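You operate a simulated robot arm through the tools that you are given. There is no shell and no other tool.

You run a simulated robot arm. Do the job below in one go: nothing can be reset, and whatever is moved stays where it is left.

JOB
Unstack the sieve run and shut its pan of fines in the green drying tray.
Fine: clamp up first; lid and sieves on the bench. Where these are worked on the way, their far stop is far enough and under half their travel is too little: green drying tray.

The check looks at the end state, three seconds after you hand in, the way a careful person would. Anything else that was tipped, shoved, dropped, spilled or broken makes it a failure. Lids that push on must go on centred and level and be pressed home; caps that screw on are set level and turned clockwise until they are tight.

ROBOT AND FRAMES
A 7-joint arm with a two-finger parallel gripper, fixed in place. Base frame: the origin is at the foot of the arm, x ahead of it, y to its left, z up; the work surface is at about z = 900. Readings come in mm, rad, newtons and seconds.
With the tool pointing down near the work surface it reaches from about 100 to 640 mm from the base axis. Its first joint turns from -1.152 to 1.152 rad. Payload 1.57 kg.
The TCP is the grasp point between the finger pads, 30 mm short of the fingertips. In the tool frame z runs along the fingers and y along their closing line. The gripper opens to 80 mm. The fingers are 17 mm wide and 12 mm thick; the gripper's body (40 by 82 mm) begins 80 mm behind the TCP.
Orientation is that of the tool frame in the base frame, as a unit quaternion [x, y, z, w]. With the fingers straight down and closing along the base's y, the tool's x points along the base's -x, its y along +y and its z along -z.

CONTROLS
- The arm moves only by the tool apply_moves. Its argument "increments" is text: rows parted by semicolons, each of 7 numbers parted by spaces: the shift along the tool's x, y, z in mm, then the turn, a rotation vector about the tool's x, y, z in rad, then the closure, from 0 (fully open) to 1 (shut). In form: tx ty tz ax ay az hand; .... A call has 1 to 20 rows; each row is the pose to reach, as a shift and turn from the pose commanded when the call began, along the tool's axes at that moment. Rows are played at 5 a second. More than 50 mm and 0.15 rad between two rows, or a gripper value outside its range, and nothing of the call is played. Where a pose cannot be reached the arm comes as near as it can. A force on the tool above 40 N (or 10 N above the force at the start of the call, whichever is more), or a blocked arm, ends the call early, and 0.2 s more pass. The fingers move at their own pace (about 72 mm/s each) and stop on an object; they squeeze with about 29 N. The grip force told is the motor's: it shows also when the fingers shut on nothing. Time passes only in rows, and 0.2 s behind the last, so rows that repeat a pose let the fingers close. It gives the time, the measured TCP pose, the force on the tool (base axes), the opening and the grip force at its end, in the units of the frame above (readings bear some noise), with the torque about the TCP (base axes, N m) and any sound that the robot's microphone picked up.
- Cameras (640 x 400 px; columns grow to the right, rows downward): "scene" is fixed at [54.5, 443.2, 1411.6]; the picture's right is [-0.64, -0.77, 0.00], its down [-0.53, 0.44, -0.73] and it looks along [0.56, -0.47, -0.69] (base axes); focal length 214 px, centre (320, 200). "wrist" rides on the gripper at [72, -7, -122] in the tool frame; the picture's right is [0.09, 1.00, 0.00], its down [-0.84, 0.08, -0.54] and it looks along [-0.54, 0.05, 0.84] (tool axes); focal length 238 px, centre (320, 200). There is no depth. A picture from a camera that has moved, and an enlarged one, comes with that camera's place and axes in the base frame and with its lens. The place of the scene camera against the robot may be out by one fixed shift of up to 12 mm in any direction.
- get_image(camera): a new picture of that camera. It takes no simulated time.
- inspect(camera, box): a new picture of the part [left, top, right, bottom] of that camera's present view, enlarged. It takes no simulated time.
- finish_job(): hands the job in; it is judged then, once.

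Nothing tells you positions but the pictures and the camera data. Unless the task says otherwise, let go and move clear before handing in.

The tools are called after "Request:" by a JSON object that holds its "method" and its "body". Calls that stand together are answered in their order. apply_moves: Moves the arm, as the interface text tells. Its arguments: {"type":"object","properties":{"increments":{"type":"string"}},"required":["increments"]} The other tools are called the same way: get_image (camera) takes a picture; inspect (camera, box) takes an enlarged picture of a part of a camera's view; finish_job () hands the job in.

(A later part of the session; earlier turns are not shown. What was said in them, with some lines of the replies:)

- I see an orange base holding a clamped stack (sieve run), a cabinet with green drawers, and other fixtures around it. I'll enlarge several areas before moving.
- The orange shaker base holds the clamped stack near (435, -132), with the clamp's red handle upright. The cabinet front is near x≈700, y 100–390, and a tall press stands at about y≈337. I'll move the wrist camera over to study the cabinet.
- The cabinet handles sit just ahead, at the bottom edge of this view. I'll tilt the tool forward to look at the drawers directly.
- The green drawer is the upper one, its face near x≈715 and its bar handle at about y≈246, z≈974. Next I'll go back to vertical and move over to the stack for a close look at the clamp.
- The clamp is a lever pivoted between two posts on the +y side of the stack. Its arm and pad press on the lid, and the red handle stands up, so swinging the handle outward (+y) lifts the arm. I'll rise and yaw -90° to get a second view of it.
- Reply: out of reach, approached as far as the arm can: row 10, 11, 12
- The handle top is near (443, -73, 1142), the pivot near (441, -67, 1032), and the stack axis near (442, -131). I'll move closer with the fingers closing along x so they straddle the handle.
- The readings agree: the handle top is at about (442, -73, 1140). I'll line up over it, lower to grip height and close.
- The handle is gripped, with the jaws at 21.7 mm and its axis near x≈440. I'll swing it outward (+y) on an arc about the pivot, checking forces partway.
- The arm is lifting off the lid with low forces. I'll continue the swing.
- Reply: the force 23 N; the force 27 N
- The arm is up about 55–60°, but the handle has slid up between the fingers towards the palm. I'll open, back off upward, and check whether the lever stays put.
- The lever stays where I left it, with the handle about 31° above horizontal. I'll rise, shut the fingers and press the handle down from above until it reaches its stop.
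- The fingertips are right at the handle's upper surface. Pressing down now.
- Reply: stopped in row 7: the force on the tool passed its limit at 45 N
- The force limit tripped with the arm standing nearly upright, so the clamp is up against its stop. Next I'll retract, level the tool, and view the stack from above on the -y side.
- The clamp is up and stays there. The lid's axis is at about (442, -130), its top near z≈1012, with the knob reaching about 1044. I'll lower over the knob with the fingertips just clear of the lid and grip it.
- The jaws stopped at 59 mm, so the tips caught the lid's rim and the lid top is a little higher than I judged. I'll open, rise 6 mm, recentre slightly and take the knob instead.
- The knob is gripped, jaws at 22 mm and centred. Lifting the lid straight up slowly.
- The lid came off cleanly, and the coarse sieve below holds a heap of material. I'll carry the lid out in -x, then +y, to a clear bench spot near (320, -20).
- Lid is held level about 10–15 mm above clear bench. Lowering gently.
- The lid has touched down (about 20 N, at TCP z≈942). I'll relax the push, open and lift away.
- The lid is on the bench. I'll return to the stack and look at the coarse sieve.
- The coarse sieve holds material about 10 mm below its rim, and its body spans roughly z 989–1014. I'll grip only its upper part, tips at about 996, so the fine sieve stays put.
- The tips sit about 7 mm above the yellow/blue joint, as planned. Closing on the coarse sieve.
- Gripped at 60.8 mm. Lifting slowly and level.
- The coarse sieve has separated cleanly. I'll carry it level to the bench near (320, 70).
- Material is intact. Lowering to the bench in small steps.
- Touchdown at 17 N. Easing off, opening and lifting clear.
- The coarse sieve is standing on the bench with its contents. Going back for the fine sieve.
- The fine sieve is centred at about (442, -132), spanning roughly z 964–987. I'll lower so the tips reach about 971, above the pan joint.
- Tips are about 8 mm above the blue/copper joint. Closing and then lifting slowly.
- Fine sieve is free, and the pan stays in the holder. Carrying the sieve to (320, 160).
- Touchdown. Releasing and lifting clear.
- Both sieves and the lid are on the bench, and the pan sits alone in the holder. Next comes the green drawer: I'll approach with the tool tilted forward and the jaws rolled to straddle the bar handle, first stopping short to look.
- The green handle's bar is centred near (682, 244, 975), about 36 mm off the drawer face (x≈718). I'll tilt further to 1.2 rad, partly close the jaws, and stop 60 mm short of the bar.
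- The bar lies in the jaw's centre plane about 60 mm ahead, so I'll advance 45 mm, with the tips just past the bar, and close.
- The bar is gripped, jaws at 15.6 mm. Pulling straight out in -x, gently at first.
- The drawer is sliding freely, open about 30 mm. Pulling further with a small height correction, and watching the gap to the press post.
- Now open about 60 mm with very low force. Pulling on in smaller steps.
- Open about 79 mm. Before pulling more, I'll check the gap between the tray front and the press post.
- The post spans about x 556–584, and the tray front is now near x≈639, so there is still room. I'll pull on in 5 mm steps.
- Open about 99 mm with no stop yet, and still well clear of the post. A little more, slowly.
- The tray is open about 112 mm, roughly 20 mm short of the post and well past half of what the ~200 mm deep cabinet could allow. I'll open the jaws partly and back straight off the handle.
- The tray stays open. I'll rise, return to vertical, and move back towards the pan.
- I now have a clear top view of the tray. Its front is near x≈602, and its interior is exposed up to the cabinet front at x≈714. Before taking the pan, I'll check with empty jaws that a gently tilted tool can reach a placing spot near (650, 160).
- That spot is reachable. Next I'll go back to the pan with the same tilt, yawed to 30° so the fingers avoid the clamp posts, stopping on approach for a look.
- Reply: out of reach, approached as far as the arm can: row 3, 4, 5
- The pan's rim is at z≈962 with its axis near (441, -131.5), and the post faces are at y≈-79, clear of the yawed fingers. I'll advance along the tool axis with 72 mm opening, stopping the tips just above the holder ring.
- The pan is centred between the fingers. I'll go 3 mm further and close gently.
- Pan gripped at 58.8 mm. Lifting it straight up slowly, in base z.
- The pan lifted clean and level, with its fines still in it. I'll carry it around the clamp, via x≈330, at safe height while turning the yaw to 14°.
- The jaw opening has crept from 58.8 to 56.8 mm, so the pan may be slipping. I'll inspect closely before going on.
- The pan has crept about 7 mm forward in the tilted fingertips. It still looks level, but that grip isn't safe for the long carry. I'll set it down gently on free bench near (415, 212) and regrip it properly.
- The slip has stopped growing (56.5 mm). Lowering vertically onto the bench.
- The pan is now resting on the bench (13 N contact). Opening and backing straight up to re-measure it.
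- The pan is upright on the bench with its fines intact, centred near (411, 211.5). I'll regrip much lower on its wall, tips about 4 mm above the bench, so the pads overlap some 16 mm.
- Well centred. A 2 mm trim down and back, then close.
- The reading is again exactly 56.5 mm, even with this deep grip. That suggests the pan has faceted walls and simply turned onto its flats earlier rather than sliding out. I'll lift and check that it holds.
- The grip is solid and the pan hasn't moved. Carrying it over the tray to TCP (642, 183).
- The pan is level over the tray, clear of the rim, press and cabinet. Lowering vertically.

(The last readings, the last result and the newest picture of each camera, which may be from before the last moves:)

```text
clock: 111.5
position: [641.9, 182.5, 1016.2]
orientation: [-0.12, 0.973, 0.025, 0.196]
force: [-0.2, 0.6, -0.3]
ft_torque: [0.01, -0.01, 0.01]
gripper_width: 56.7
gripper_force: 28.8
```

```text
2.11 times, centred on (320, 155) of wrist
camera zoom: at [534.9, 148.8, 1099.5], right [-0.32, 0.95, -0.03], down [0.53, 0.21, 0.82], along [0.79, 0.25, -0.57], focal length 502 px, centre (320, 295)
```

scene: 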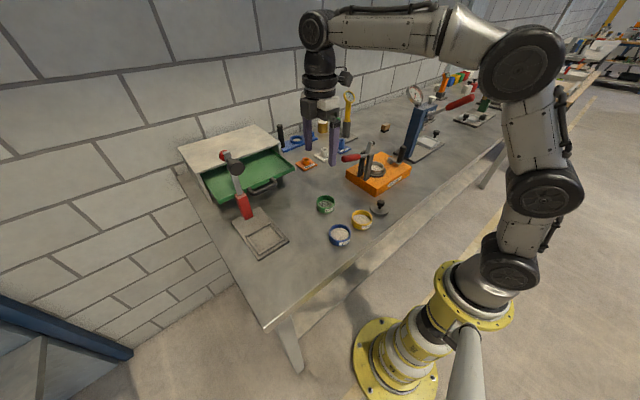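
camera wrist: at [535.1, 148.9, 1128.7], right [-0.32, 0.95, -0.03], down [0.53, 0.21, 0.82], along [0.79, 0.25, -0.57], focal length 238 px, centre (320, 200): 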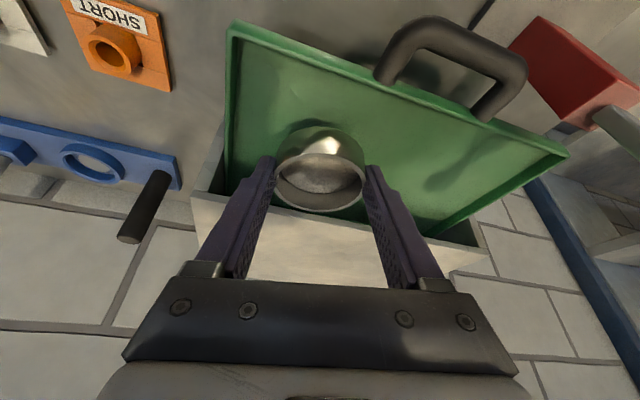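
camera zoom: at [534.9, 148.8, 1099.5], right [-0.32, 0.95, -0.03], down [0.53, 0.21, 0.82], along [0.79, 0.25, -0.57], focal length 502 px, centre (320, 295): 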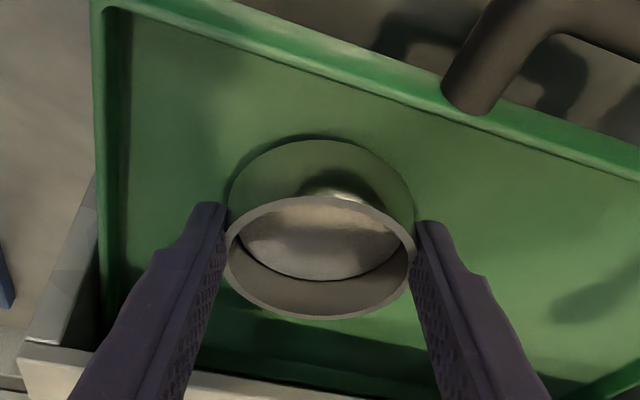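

Request:
{"method": "apply_moves", "body": {"increments": "0.6 0 1.4 0 0 0 1; 1.2 0 2.8 0 0 0 1; 1.8 0 4.2 0 0 0 1; 2.3 0 5.5 0 0 0 1; 2.3 0 5.5 0 0 0 1"}}

Request:
{"method": "inspect", "body": {"camera": "scene", "box": [245, 140, 305, 195]}}

```text
clock: 112.7
position: [642.0, 182.6, 1008.1]
orientation: [-0.119, 0.973, 0.025, 0.196]
force: [-0.1, -0.3, 0.0]
ft_torque: [0.02, 0.04, 0.01]
gripper_width: 56.4
gripper_force: 28.9
```

```text
7.27 times, centred on (275, 168) of scene
camera zoom: at [54.5, 443.2, 1411.6], right [-0.64, -0.77, 0.0], down [-0.53, 0.44, -0.73], along [0.56, -0.47, -0.69], focal length 1560 px, centre (647, 436)
```

zoom: 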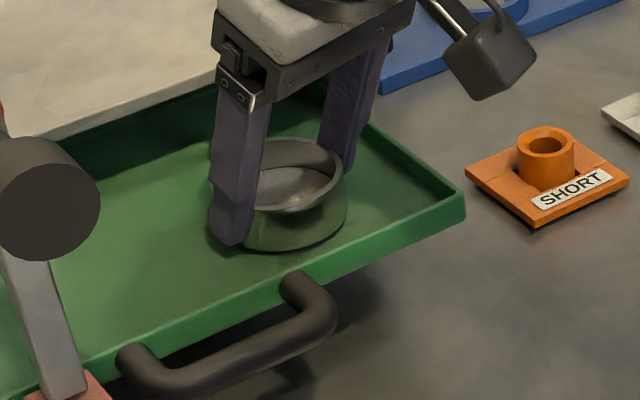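

Request:
{"method": "apply_moves", "body": {"increments": "0.5 0 1.2 0 0 0 1; 1 0 2.4 0 0 0 1; 1.6 0 3.7 0 0 0 1; 1.6 0 3.7 0 0 0 1"}}

Request:
{"method": "inspect", "body": {"camera": "scene", "box": [245, 140, 305, 195]}}

```text
clock: 113.7
position: [641.3, 182.4, 1005.5]
orientation: [-0.12, 0.973, 0.025, 0.196]
force: [-0.4, -0.3, -0.3]
ft_torque: [-0.02, 0.0, -0.01]
gripper_width: 56.4
gripper_force: 29.3
```

```text
7.27 times, centred on (275, 168) of scene
camera zoom: at [54.5, 443.2, 1411.6], right [-0.64, -0.77, 0.0], down [-0.53, 0.44, -0.73], along [0.56, -0.47, -0.69], focal length 1560 px, centre (647, 436)
```

zoom: 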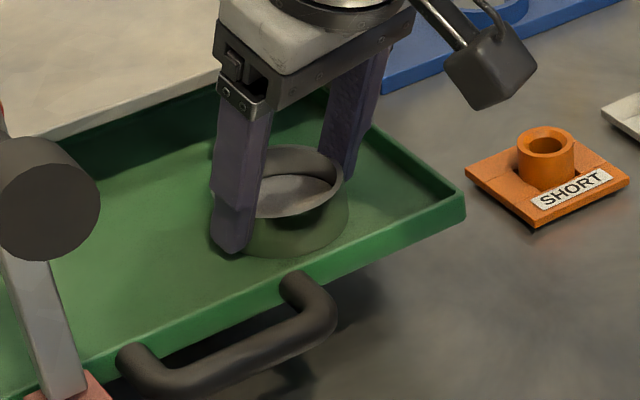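

Request:
{"method": "apply_moves", "body": {"increments": "0.5 0 1.2 0 0 0 1; 1 0 2.4 0 0 0 1; 1.6 0 3.7 0 0 0 1; 1.6 0 3.7 0 0 0 1"}}

Request:
{"method": "inspect", "body": {"camera": "wrist", "box": [200, 60, 440, 250]}}

```text
clock: 114.7
position: [643.2, 181.7, 1005.9]
orientation: [-0.119, 0.972, 0.025, 0.2]
force: [-1.8, 0.1, 16.4]
ft_torque: [-0.07, 0.26, -0.04]
gripper_width: 56.4
gripper_force: 28.7
```

```text
2.11 times, centred on (320, 155) of wrist
camera zoom: at [534.8, 148.5, 1088.5], right [-0.32, 0.95, -0.03], down [0.52, 0.21, 0.83], along [0.79, 0.25, -0.56], focal length 502 px, centre (320, 295)
```

zoom: 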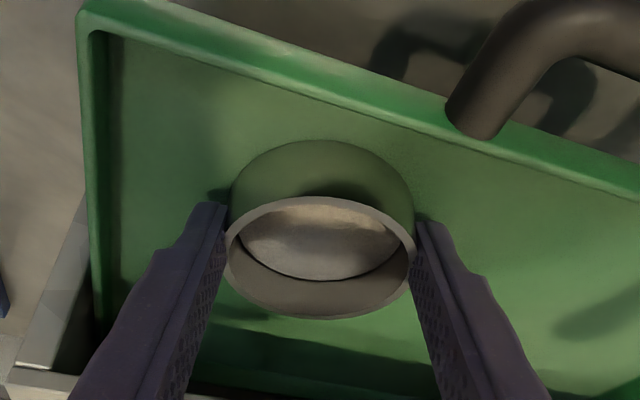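

Contact at 16 N: the pan is standing on the tray floor. I'll relax, open only to about 70 mm, and withdraw along the fingers' axis.

Request:
{"method": "apply_moves", "body": {"increments": "-0.7 0 -1.6 0 0 0 1; -0.7 0 -1.6 0 0 0 0.7; -0.7 0 -1.6 0 0 0 0.3; -0.7 0 -1.6 0 0 0 0.12; -0.7 0 -1.6 0 0 0 0.12; -0.7 0 -10 0 0 0 0.12; -0.7 0 -25 0 0 0 0.12; -0.7 0 -50 0 0 0 0.12; -0.7 0 -80 0 0 0 0.12; -0.7 0 -80 0 0 0 0.12"}}

Request:
{"method": "get_image", "body": {"camera": "wrist"}}

Request:
{"method": "inspect", "body": {"camera": "scene", "box": [200, 110, 310, 220]}}

```text
clock: 116.9
position: [612.5, 174.7, 1075.4]
orientation: [-0.119, 0.973, 0.025, 0.195]
force: [0.2, 0.2, -0.3]
ft_torque: [0.02, 0.02, 0.01]
gripper_width: 70.5
gripper_force: 0.1
```

```text
taken
camera wrist: at [505.2, 140.8, 1159.8], right [-0.32, 0.95, -0.03], down [0.53, 0.21, 0.82], along [0.79, 0.25, -0.57], focal length 238 px, centre (320, 200)
```

wrist: 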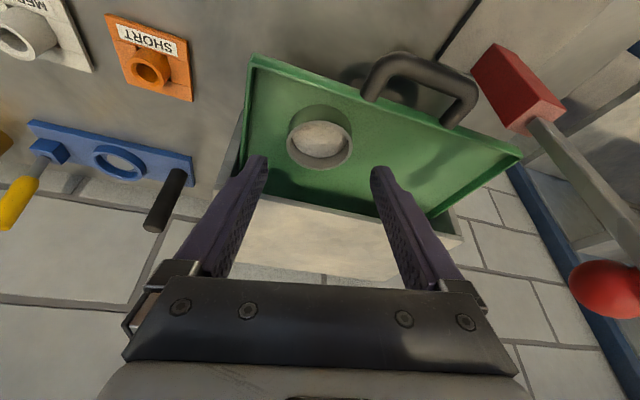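

```text
3.64 times, centred on (255, 165) of scene
camera zoom: at [54.5, 443.2, 1411.6], right [-0.64, -0.77, 0.0], down [-0.53, 0.44, -0.73], along [0.56, -0.47, -0.69], focal length 780 px, centre (556, 327)
```

zoom: 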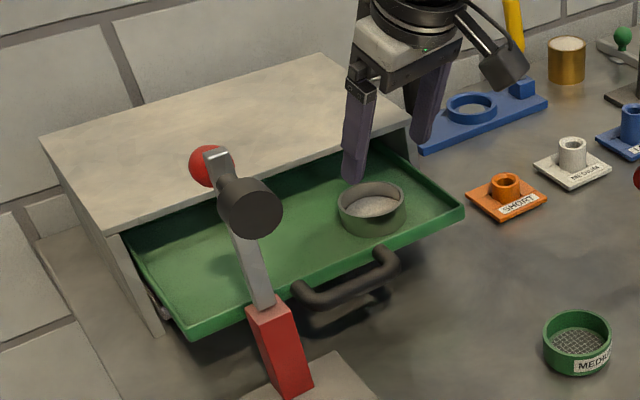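

The pan stands upright in the tray, well inside the rim. To close it I'll reverse the earlier handle approach, so first I back off and return to vertical with 90° yaw.

Request:
{"method": "apply_moves", "body": {"increments": "26.5 1.9 -23.4 0 0.1 0 0.1; 53 3.9 -46.9 0 0.2 0 0; 79.5 5.8 -70.3 0 0.3 0 0; 106 7.7 -93.7 0 0.4 0 0; 106 7.7 -93.7 0 0.4 0 0"}}

Request:
{"method": "apply_moves", "body": {"increments": "5.8 1.5 -3 0 0 -0.1326 0; 11.6 2.9 -6 0 0 -0.2652 0; 17.5 4.4 -9 0 0 -0.3978 0; 23.3 5.8 -12 0 0 -0.5304 0; 29.1 7.3 -15 0 0 -0.663 0; 34.9 8.7 -18 0 0 -0.7956 0; 40.7 10.2 -21 0 0 -0.9282 0; 46.6 11.6 -24 0 0 -1.0608 0; 52.4 13.1 -27 0 0 -1.1934 0; 58.2 14.5 -30 0 0 -1.326 0; 58.2 14.5 -30 0 0 -1.326 0"}}

Request:
{"method": "get_image", "body": {"camera": "wrist"}}

```text
clock: 118.1
position: [480.3, 151.5, 1121.7]
orientation: [-0.121, 0.993, 0.0, -0.003]
force: [-0.2, 0.0, 0.8]
ft_torque: [0.01, 0.02, 0.03]
gripper_width: 80.2
gripper_force: 0.0
```

```text
clock: 120.5
position: [420.4, 149.9, 1150.9]
orientation: [0.708, -0.707, -0.001, 0.002]
force: [-0.9, -0.3, -0.4]
ft_torque: [-0.01, 0.02, -0.01]
gripper_width: 80.1
gripper_force: 0.1
```

```text
taken
camera wrist: at [429.0, 78.4, 1272.4], right [-1.0, -0.09, 0.0], down [-0.08, 0.84, 0.54], along [-0.05, 0.54, -0.84], focal length 238 px, centre (320, 200)
```

wrist: 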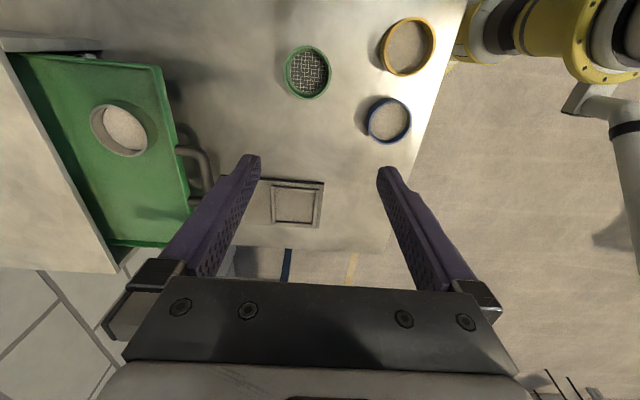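

Request:
{"method": "apply_moves", "body": {"increments": "-11.6 -7.3 17.6 0.15 0 0 0.3; -23.3 -14.7 35.3 0.3 0 0 0.5; -34.9 -22 52.9 0.45 0 0 0.5; -46.5 -29.3 70.5 0.6 0 0 0.5; -58.1 -36.6 88.1 0.75 0 0 0.5; -69.8 -44 105.8 0.9 0 0 0.5; -81.4 -51.3 123.4 1.05 0 0 0.5; -93 -58.6 141 1.2 0 0 0.5; -93 -58.6 141 1.2 0 0 0.5"}}

Request:
{"method": "inspect", "body": {"camera": "wrist", "box": [240, 70, 420, 250]}}

Request:
{"method": "inspect", "body": {"camera": "scene", "box": [190, 110, 320, 240]}}

```text
clock: 122.5
position: [478.6, 243.3, 1010.4]
orientation: [0.584, -0.584, 0.398, -0.4]
force: [0.0, -0.1, -0.5]
ft_torque: [-0.02, 0.02, -0.01]
gripper_width: 39.9
gripper_force: 0.0
```

```text
2.22 times, centred on (330, 160) of wrist
camera zoom: at [368.8, 171.3, 1060.2], right [-0.36, -0.09, -0.93], down [-0.53, 0.84, 0.13], along [0.76, 0.54, -0.35], focal length 530 px, centre (298, 289)
```

zoom: 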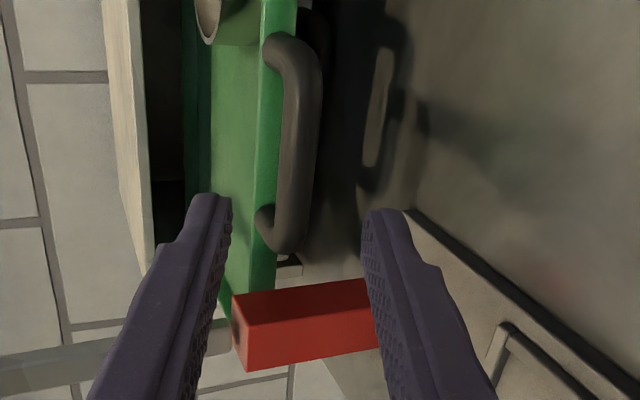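

```text
3.08 times, centred on (255, 175) of scene
camera zoom: at [54.5, 443.2, 1411.6], right [-0.64, -0.77, 0.0], down [-0.53, 0.44, -0.73], along [0.56, -0.47, -0.69], focal length 660 px, centre (520, 277)
```

zoom: 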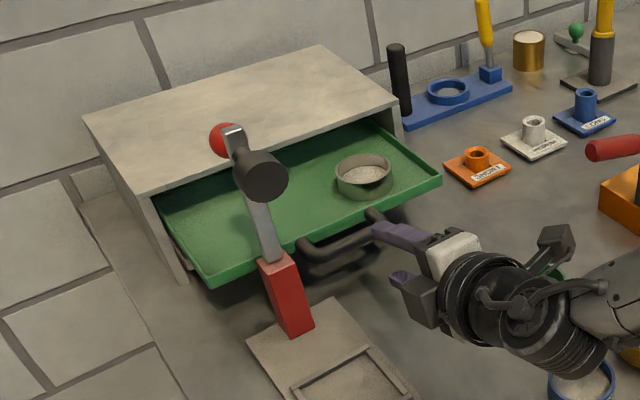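

The bar is about 93 mm ahead, in the jaw plane. I'll advance 79 mm, the same engagement as before, and close on it.

Request:
{"method": "apply_moves", "body": {"increments": "0 0 25 0 0 0 0.5; 0 0 50 0 0 0 0.5; 0 0 68 0 0 0 0.5; 0 0 79 0 0 0 0.5; 0 0 79 0 0 0 0.5; 0 0 79 0 0 0 0.7; 0 0 79 0 0 0 1; 0 0 79 0 0 0 1; 0 0 79 0 0 0 1"}}

Request:
{"method": "inspect", "body": {"camera": "scene", "box": [190, 110, 320, 240]}}

Request:
{"method": "get_image", "body": {"camera": "wrist"}}

```text
clock: 124.5
position: [552.4, 243.3, 980.6]
orientation: [-0.583, 0.585, -0.398, 0.399]
force: [2.1, 0.0, 2.5]
ft_torque: [-0.31, -0.05, 0.11]
gripper_width: 15.5
gripper_force: 31.5
```

```text
3.08 times, centred on (255, 175) of scene
camera zoom: at [54.5, 443.2, 1411.6], right [-0.64, -0.77, 0.0], down [-0.53, 0.44, -0.73], along [0.56, -0.47, -0.69], focal length 660 px, centre (520, 277)
```

zoom: 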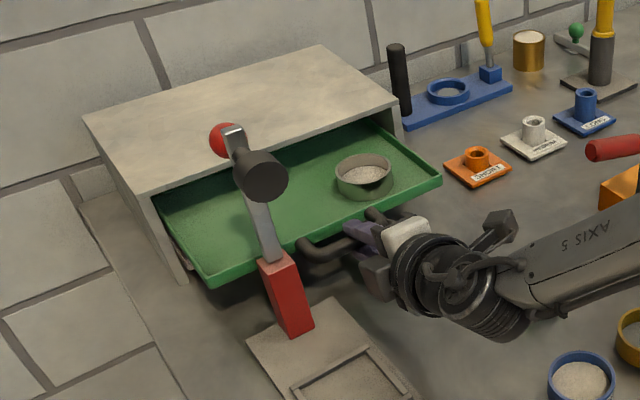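

```text
taken
camera wrist: at [442.4, 171.1, 1031.7], right [-0.36, -0.09, -0.93], down [-0.53, 0.84, 0.13], along [0.76, 0.54, -0.35], focal length 238 px, centre (320, 200)
```

wrist: 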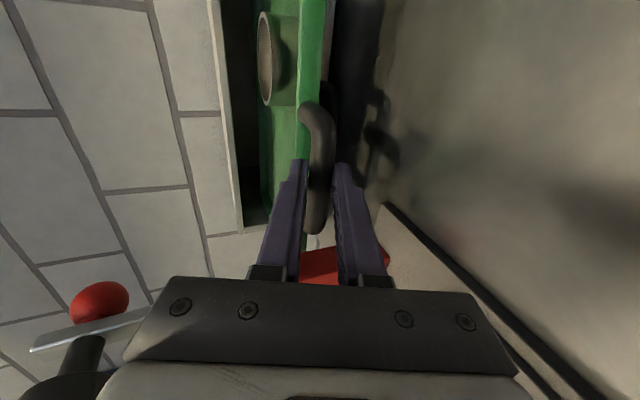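

Handle gripped. Pushing the tray in slowly in +x, first half.

Request:
{"method": "apply_moves", "body": {"increments": "0 -0.7 1.9 0 0 0 1; 0 -1.8 4.7 0 0 0 1; 0 -3.6 9.3 0 0 0 1; 0 -5.8 14.9 0 0 0 1; 0 -8 20.5 0 0 0 1; 0 -10.1 26.1 0 0 0 1; 0 -12.3 31.7 0 0 0 1; 0 -14.5 37.3 0 0 0 1; 0 -16.3 41.9 0 0 0 1; 0 -17.4 44.7 0 0 0 1; 0 -18.1 46.6 0 0 0 1; 0 -18.1 46.6 0 0 0 1"}}

Request:
{"method": "inspect", "body": {"camera": "scene", "box": [190, 110, 320, 240]}}

Request:
{"method": "get_image", "body": {"camera": "wrist"}}

```text
clock: 127.1
position: [603.3, 242.6, 980.7]
orientation: [0.584, -0.584, 0.399, -0.398]
force: [-1.8, -3.0, 6.1]
ft_torque: [-0.27, -0.08, 0.05]
gripper_width: 15.7
gripper_force: 30.8
```

```text
3.08 times, centred on (255, 175) of scene
camera zoom: at [54.3, 443.0, 1411.7], right [-0.64, -0.77, 0.0], down [-0.53, 0.44, -0.73], along [0.56, -0.47, -0.69], focal length 660 px, centre (520, 277)
```

zoom: 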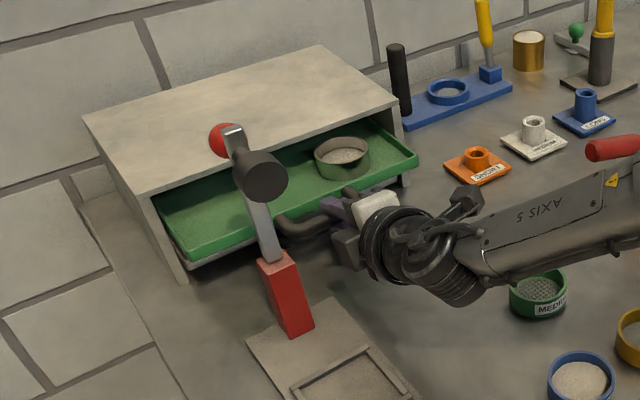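

```text
taken
camera wrist: at [492.9, 171.2, 1031.7], right [-0.36, -0.09, -0.93], down [-0.53, 0.84, 0.13], along [0.76, 0.54, -0.35], focal length 238 px, centre (320, 200)
```

wrist: 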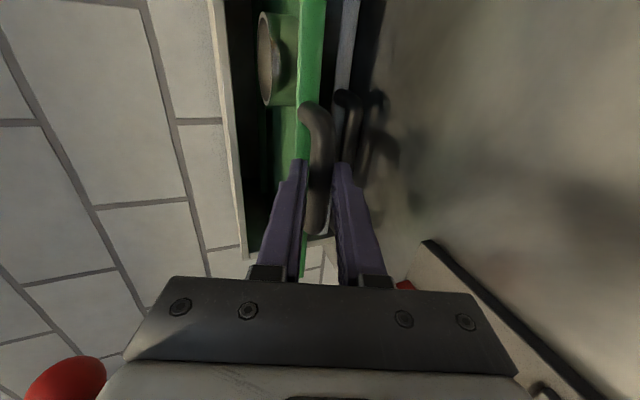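

The pan rides along steadily. Continuing inward.

Request:
{"method": "apply_moves", "body": {"increments": "0 -0.7 1.9 0 0 0 1; 0 -1.8 4.7 0 0 0 1; 0 -3.6 9.3 0 0 0 1; 0 -5.8 14.9 0 0 0 1; 0 -8 20.5 0 0 0 1; 0 -10.1 26.1 0 0 0 1; 0 -12.3 31.7 0 0 0 1; 0 -14.5 37.3 0 0 0 1; 0 -16.3 41.9 0 0 0 1; 0 -17.4 44.7 0 0 0 1; 0 -18.1 46.6 0 0 0 1; 0 -18.1 46.6 0 0 0 1"}}

Request:
{"method": "inspect", "body": {"camera": "scene", "box": [190, 110, 320, 240]}}

Request:
{"method": "get_image", "body": {"camera": "wrist"}}

```text
clock: 129.7
position: [653.4, 243.2, 980.8]
orientation: [-0.584, 0.585, -0.399, 0.398]
force: [-0.5, -3.9, 7.1]
ft_torque: [-0.6, -0.16, -0.73]
gripper_width: 15.8
gripper_force: 31.6
```

```text
3.08 times, centred on (255, 175) of scene
camera zoom: at [54.3, 443.0, 1411.7], right [-0.64, -0.77, 0.0], down [-0.53, 0.44, -0.73], along [0.56, -0.47, -0.69], focal length 660 px, centre (520, 277)
```

zoom: 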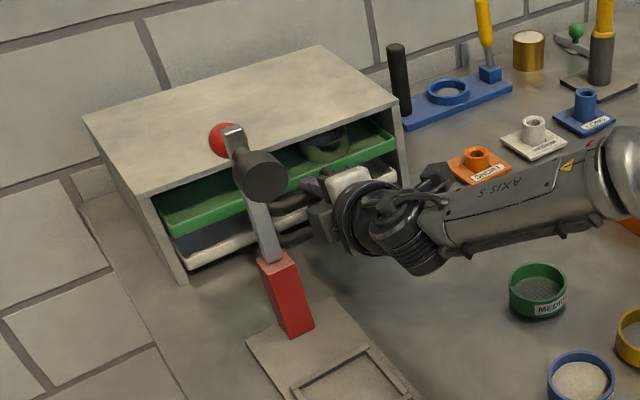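

```text
taken
camera wrist: at [542.5, 171.2, 1031.6], right [-0.36, -0.09, -0.93], down [-0.53, 0.84, 0.13], along [0.76, 0.54, -0.35], focal length 238 px, centre (320, 200)
```

wrist: 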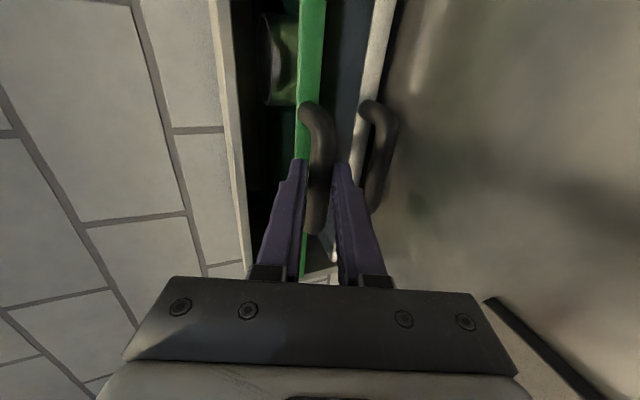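

Pan is under the roof, with about 13 mm left to the starting position. Pushing on in 2 mm steps until it meets its stop.

Request:
{"method": "apply_moves", "body": {"increments": "0 -0.7 1.9 0 0 0 1; 0 -1.4 3.7 0 0 0 1; 0 -2.2 5.6 0 0 0 1; 0 -2.9 7.5 0 0 0 1; 0 -3.6 9.3 0 0 0 1; 0 -4.3 11.2 0 0 0 1; 0 -4.7 12.1 0 0 0 1; 0 -5.1 13 0 0 0 1; 0 -5.1 13 0 0 0 1"}}

Request:
{"method": "inspect", "body": {"camera": "scene", "box": [190, 110, 320, 240]}}

Request:
{"method": "get_image", "body": {"camera": "wrist"}}

```text
clock: 131.7
position: [664.9, 243.6, 980.1]
orientation: [-0.585, 0.585, -0.397, 0.398]
force: [-20.2, -5.7, 10.9]
ft_torque: [-0.32, -0.04, -0.09]
gripper_width: 15.7
gripper_force: 32.0
```

```text
3.08 times, centred on (255, 175) of scene
camera zoom: at [53.7, 443.0, 1411.7], right [-0.64, -0.77, 0.0], down [-0.53, 0.44, -0.73], along [0.56, -0.47, -0.69], focal length 660 px, centre (520, 277)
```

zoom: 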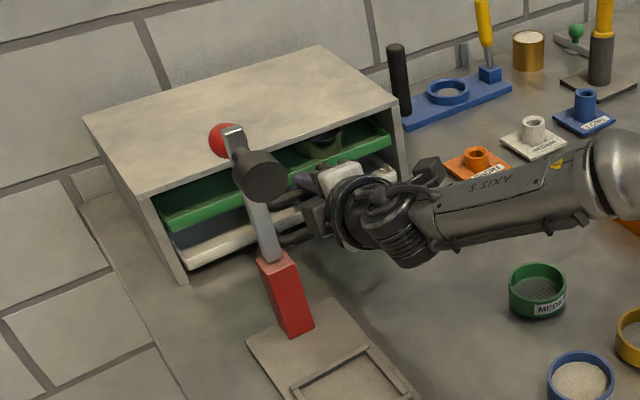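

```text
taken
camera wrist: at [555.6, 171.7, 1031.1], right [-0.36, -0.09, -0.93], down [-0.53, 0.84, 0.13], along [0.76, 0.54, -0.35], focal length 238 px, centre (320, 200)
```

wrist: 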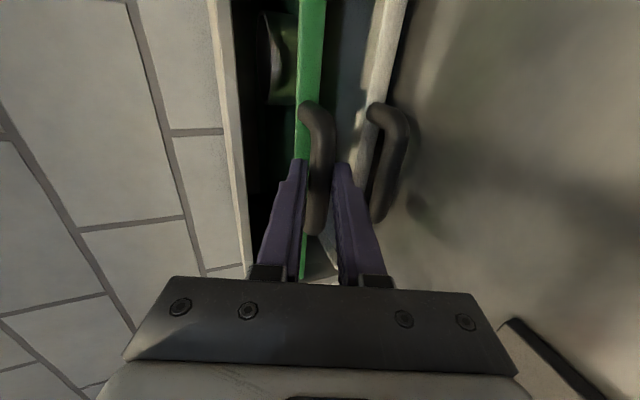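

Reaction is 20 N at x≈665, matching the original closed position. One small extra push to confirm it's the hard stop.

Request:
{"method": "apply_moves", "body": {"increments": "0 -0.3 0.7 0 0 0 1; 0 -0.5 1.4 0 0 0 1; 0 -0.5 1.4 0 0 0 1"}}

Request:
{"method": "inspect", "body": {"camera": "scene", "box": [205, 130, 295, 210]}}

```text
clock: 132.5
position: [667.2, 244.3, 980.4]
orientation: [0.585, -0.584, 0.398, -0.399]
force: [-22.5, -1.2, 7.7]
ft_torque: [-0.21, 0.02, 0.14]
gripper_width: 15.8
gripper_force: 31.0
```

```text
5.00 times, centred on (250, 170) of scene
camera zoom: at [53.7, 443.1, 1411.7], right [-0.64, -0.77, 0.0], down [-0.53, 0.44, -0.73], along [0.56, -0.47, -0.69], focal length 1072 px, centre (670, 350)
```

zoom: 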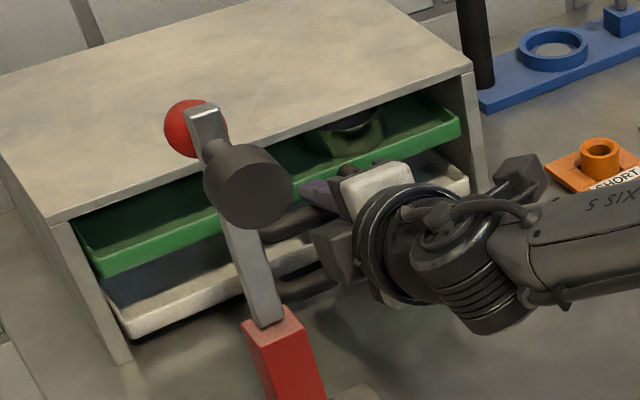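

Position and reaction match the closed state. Releasing the handle with a partial opening and retreating straight back.

Request:
{"method": "apply_moves", "body": {"increments": "0 0 0 0 0 0 0.8; 0 0 0 0 0 0 0.55; 0 0 0 0 0 0 0.5; 0 0 -10 0 0 0 0.5; 0 0 -25 0 0 0 0.5; 0 0 -50 0 0 0 0.5; 0 0 -85 0 0 0 0.5; 0 0 -120 0 0 0 0.5; 0 0 -120 0 0 0 0.5"}}

Request:
{"method": "inspect", "body": {"camera": "scene", "box": [190, 110, 320, 240]}}

Request:
{"method": "get_image", "body": {"camera": "wrist"}}

```text
clock: 134.5
position: [556.1, 243.2, 1022.6]
orientation: [-0.584, 0.585, -0.397, 0.399]
force: [-0.1, 0.6, 0.0]
ft_torque: [0.0, 0.01, -0.03]
gripper_width: 40.0
gripper_force: 0.1
```

```text
3.08 times, centred on (255, 175) of scene
camera zoom: at [54.5, 443.2, 1411.6], right [-0.64, -0.77, 0.0], down [-0.53, 0.44, -0.73], along [0.56, -0.47, -0.69], focal length 660 px, centre (520, 277)
```

zoom: 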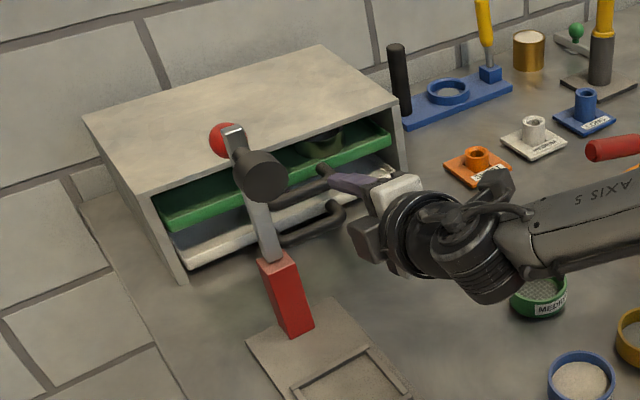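

```text
taken
camera wrist: at [445.7, 172.0, 1074.1], right [-0.36, -0.09, -0.93], down [-0.53, 0.84, 0.13], along [0.76, 0.54, -0.35], focal length 238 px, centre (320, 200)
```

wrist: 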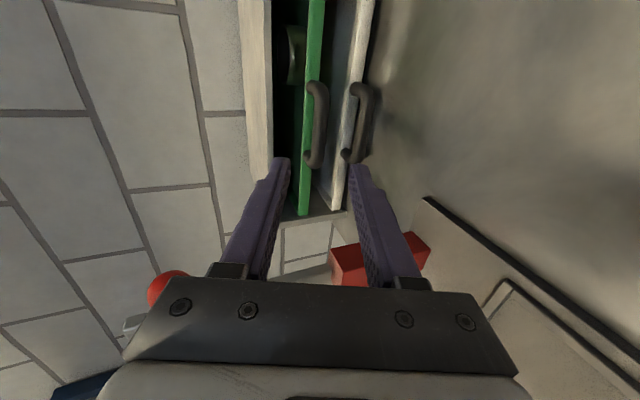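

The tray is shut with the pan inside. Moving the arm clear and upright for a final check of everything.

Request:
{"method": "apply_moves", "body": {"increments": "11.6 -8.6 -21.6 -0.15 0 0 0.3; 23.2 -17.3 -43.2 -0.3 0 0 0; 34.9 -25.9 -64.8 -0.45 0 0 0; 46.5 -34.6 -86.4 -0.6 0 0 0; 58.1 -43.2 -108 -0.75 0 0 0; 69.8 -51.8 -129.6 -0.9 0 0 0; 81.4 -60.5 -151.2 -1.05 0 0 0; 93 -69.1 -172.8 -1.2 0 0 0; 93 -69.1 -172.8 -1.2 0 0 0"}}

Request:
{"method": "apply_moves", "body": {"increments": "20 20 -20 0 0 0 0; 40 40 -40 0 0 0 0; 60 60 -60 0 0 0 0; 80 80 -70 0 0 0 0; 100 100 -80 0 0 0 0; 100 100 -80 0 0 0 0"}}

Request:
{"method": "get_image", "body": {"camera": "scene"}}

Request:
{"method": "get_image", "body": {"camera": "wrist"}}

Request:
{"method": "inspect", "body": {"camera": "scene", "box": [180, 110, 310, 240]}}

Request:
{"method": "inspect", "body": {"camera": "scene", "box": [300, 130, 430, 260]}}

```text
clock: 136.5
position: [421.7, 149.7, 1151.0]
orientation: [0.707, -0.707, -0.003, 0.001]
force: [-0.4, -0.1, 0.6]
ft_torque: [-0.04, 0.0, 0.01]
gripper_width: 79.7
gripper_force: 0.0
```

```text
clock: 137.9
position: [320.3, 48.6, 1231.7]
orientation: [0.707, -0.707, -0.002, 0.001]
force: [-0.5, 0.6, 0.3]
ft_torque: [0.01, 0.02, 0.0]
gripper_width: 80.1
gripper_force: 0.1
```

```text
taken
```

scene: 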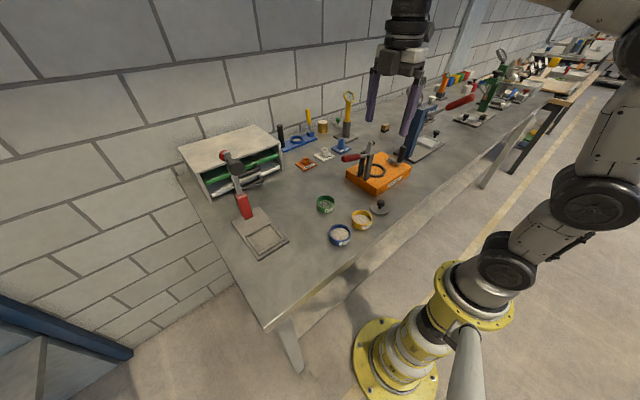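

```text
taken
camera wrist: at [328.4, -22.8, 1354.0], right [-1.0, -0.09, 0.0], down [-0.08, 0.84, 0.54], along [-0.05, 0.54, -0.84], focal length 238 px, centre (320, 200)
```

wrist: 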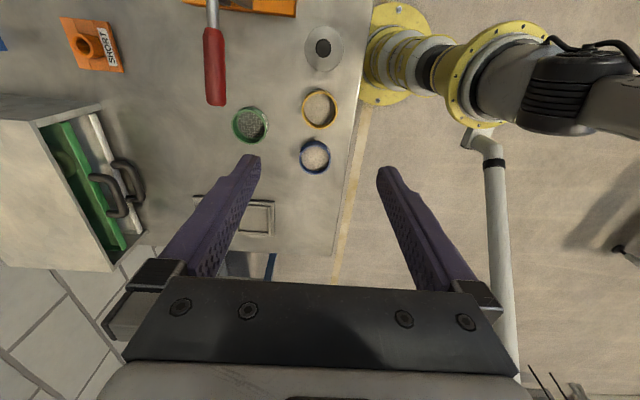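

```text
3.08 times, centred on (245, 175) of scene
camera zoom: at [54.5, 443.2, 1411.6], right [-0.64, -0.77, 0.0], down [-0.53, 0.44, -0.73], along [0.56, -0.47, -0.69], focal length 660 px, centre (551, 277)
```

zoom: 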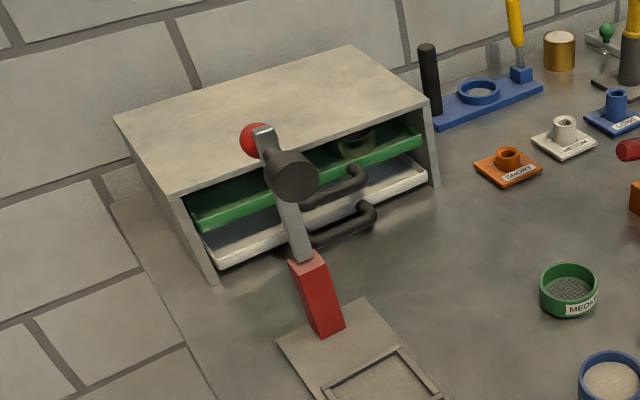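

```text
3.08 times, centred on (365, 195) of scene
camera zoom: at [54.5, 443.2, 1411.6], right [-0.64, -0.77, 0.0], down [-0.53, 0.44, -0.73], along [0.56, -0.47, -0.69], focal length 660 px, centre (182, 215)
```

zoom: 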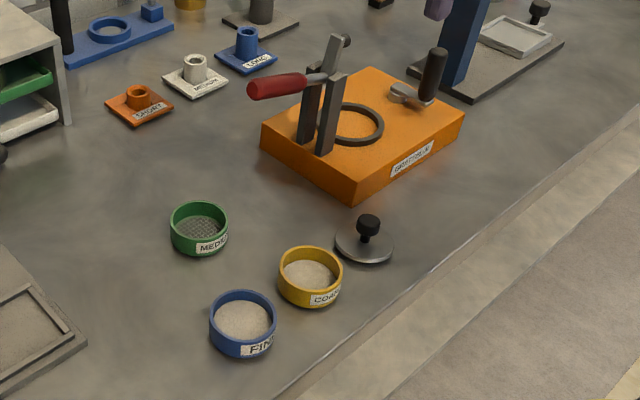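

Request:
{"method": "inspect", "body": {"camera": "scene", "box": [170, 110, 350, 270]}}

Request:
{"method": "inspect", "body": {"camera": "wrist", "box": [0, 80, 180, 280]}}

```text
2.50 times, centred on (260, 190) of scene
camera zoom: at [54.5, 443.2, 1411.6], right [-0.64, -0.77, 0.0], down [-0.53, 0.44, -0.73], along [0.56, -0.47, -0.69], focal length 536 px, centre (470, 225)
```

zoom: 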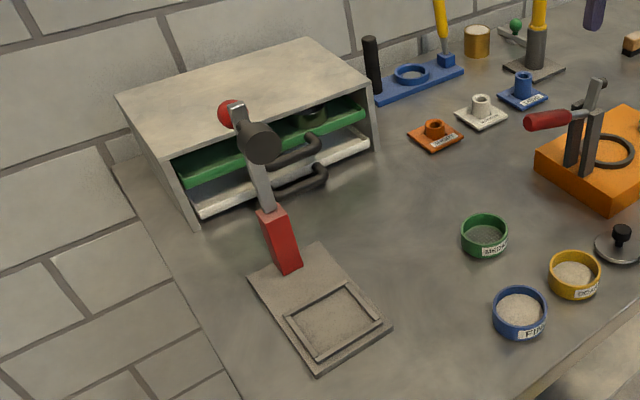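

```text
2.00 times, centred on (90, 180) of wrist
camera zoom: at [328.4, -22.8, 1354.0], right [-1.0, -0.09, 0.0], down [-0.08, 0.84, 0.54], along [-0.05, 0.54, -0.84], focal length 477 px, centre (780, 240)
```

zoom: 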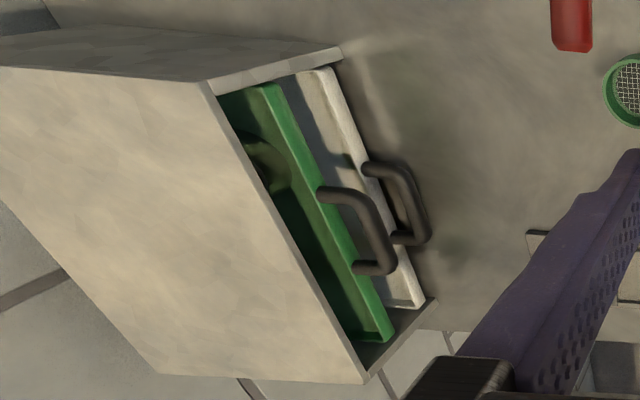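

The green tray is back in its original closed position with the pan visible inside. The clamp is up, the lid and both sieves stand upright on the bench, and nothing else has moved. The arm is clear with the jaws open, so I'm handing in.

Request:
{"method": "finish_job", "body": {}}

```text
The job is handed in.
```

The sieve run is unstacked and the pan of fines is shut in the green drying tray. I've handed the job in; no verdict has come back yet.

- **Clamp:** swung up first, until it stopped with the arm standing nearly upright.
- **Lid and sieves:** the lid, the coarse sieve and the fine sieve are all upright on the bench, and both sieves still hold their material.
- **Tray:** I opened it about 112 mm and stopped there, about 15–20 mm short of the press post, so I never felt its far stop. By my estimate that is past half its travel, since the cabinet is only about 200 mm deep.
- **Pan:** I thought it was slipping in the jaws during the first carry, so I set it down on the bench and regripped it lower. It then went into the tray level, with its fines still in it.
- **Closing:** I pushed the tray in slowly until it met its stop. It matches its closed position in the first pictures, and the pan can be seen inside.

In the last pictures nothing else looked moved or spilled, and the arm was clear with the jaws open.
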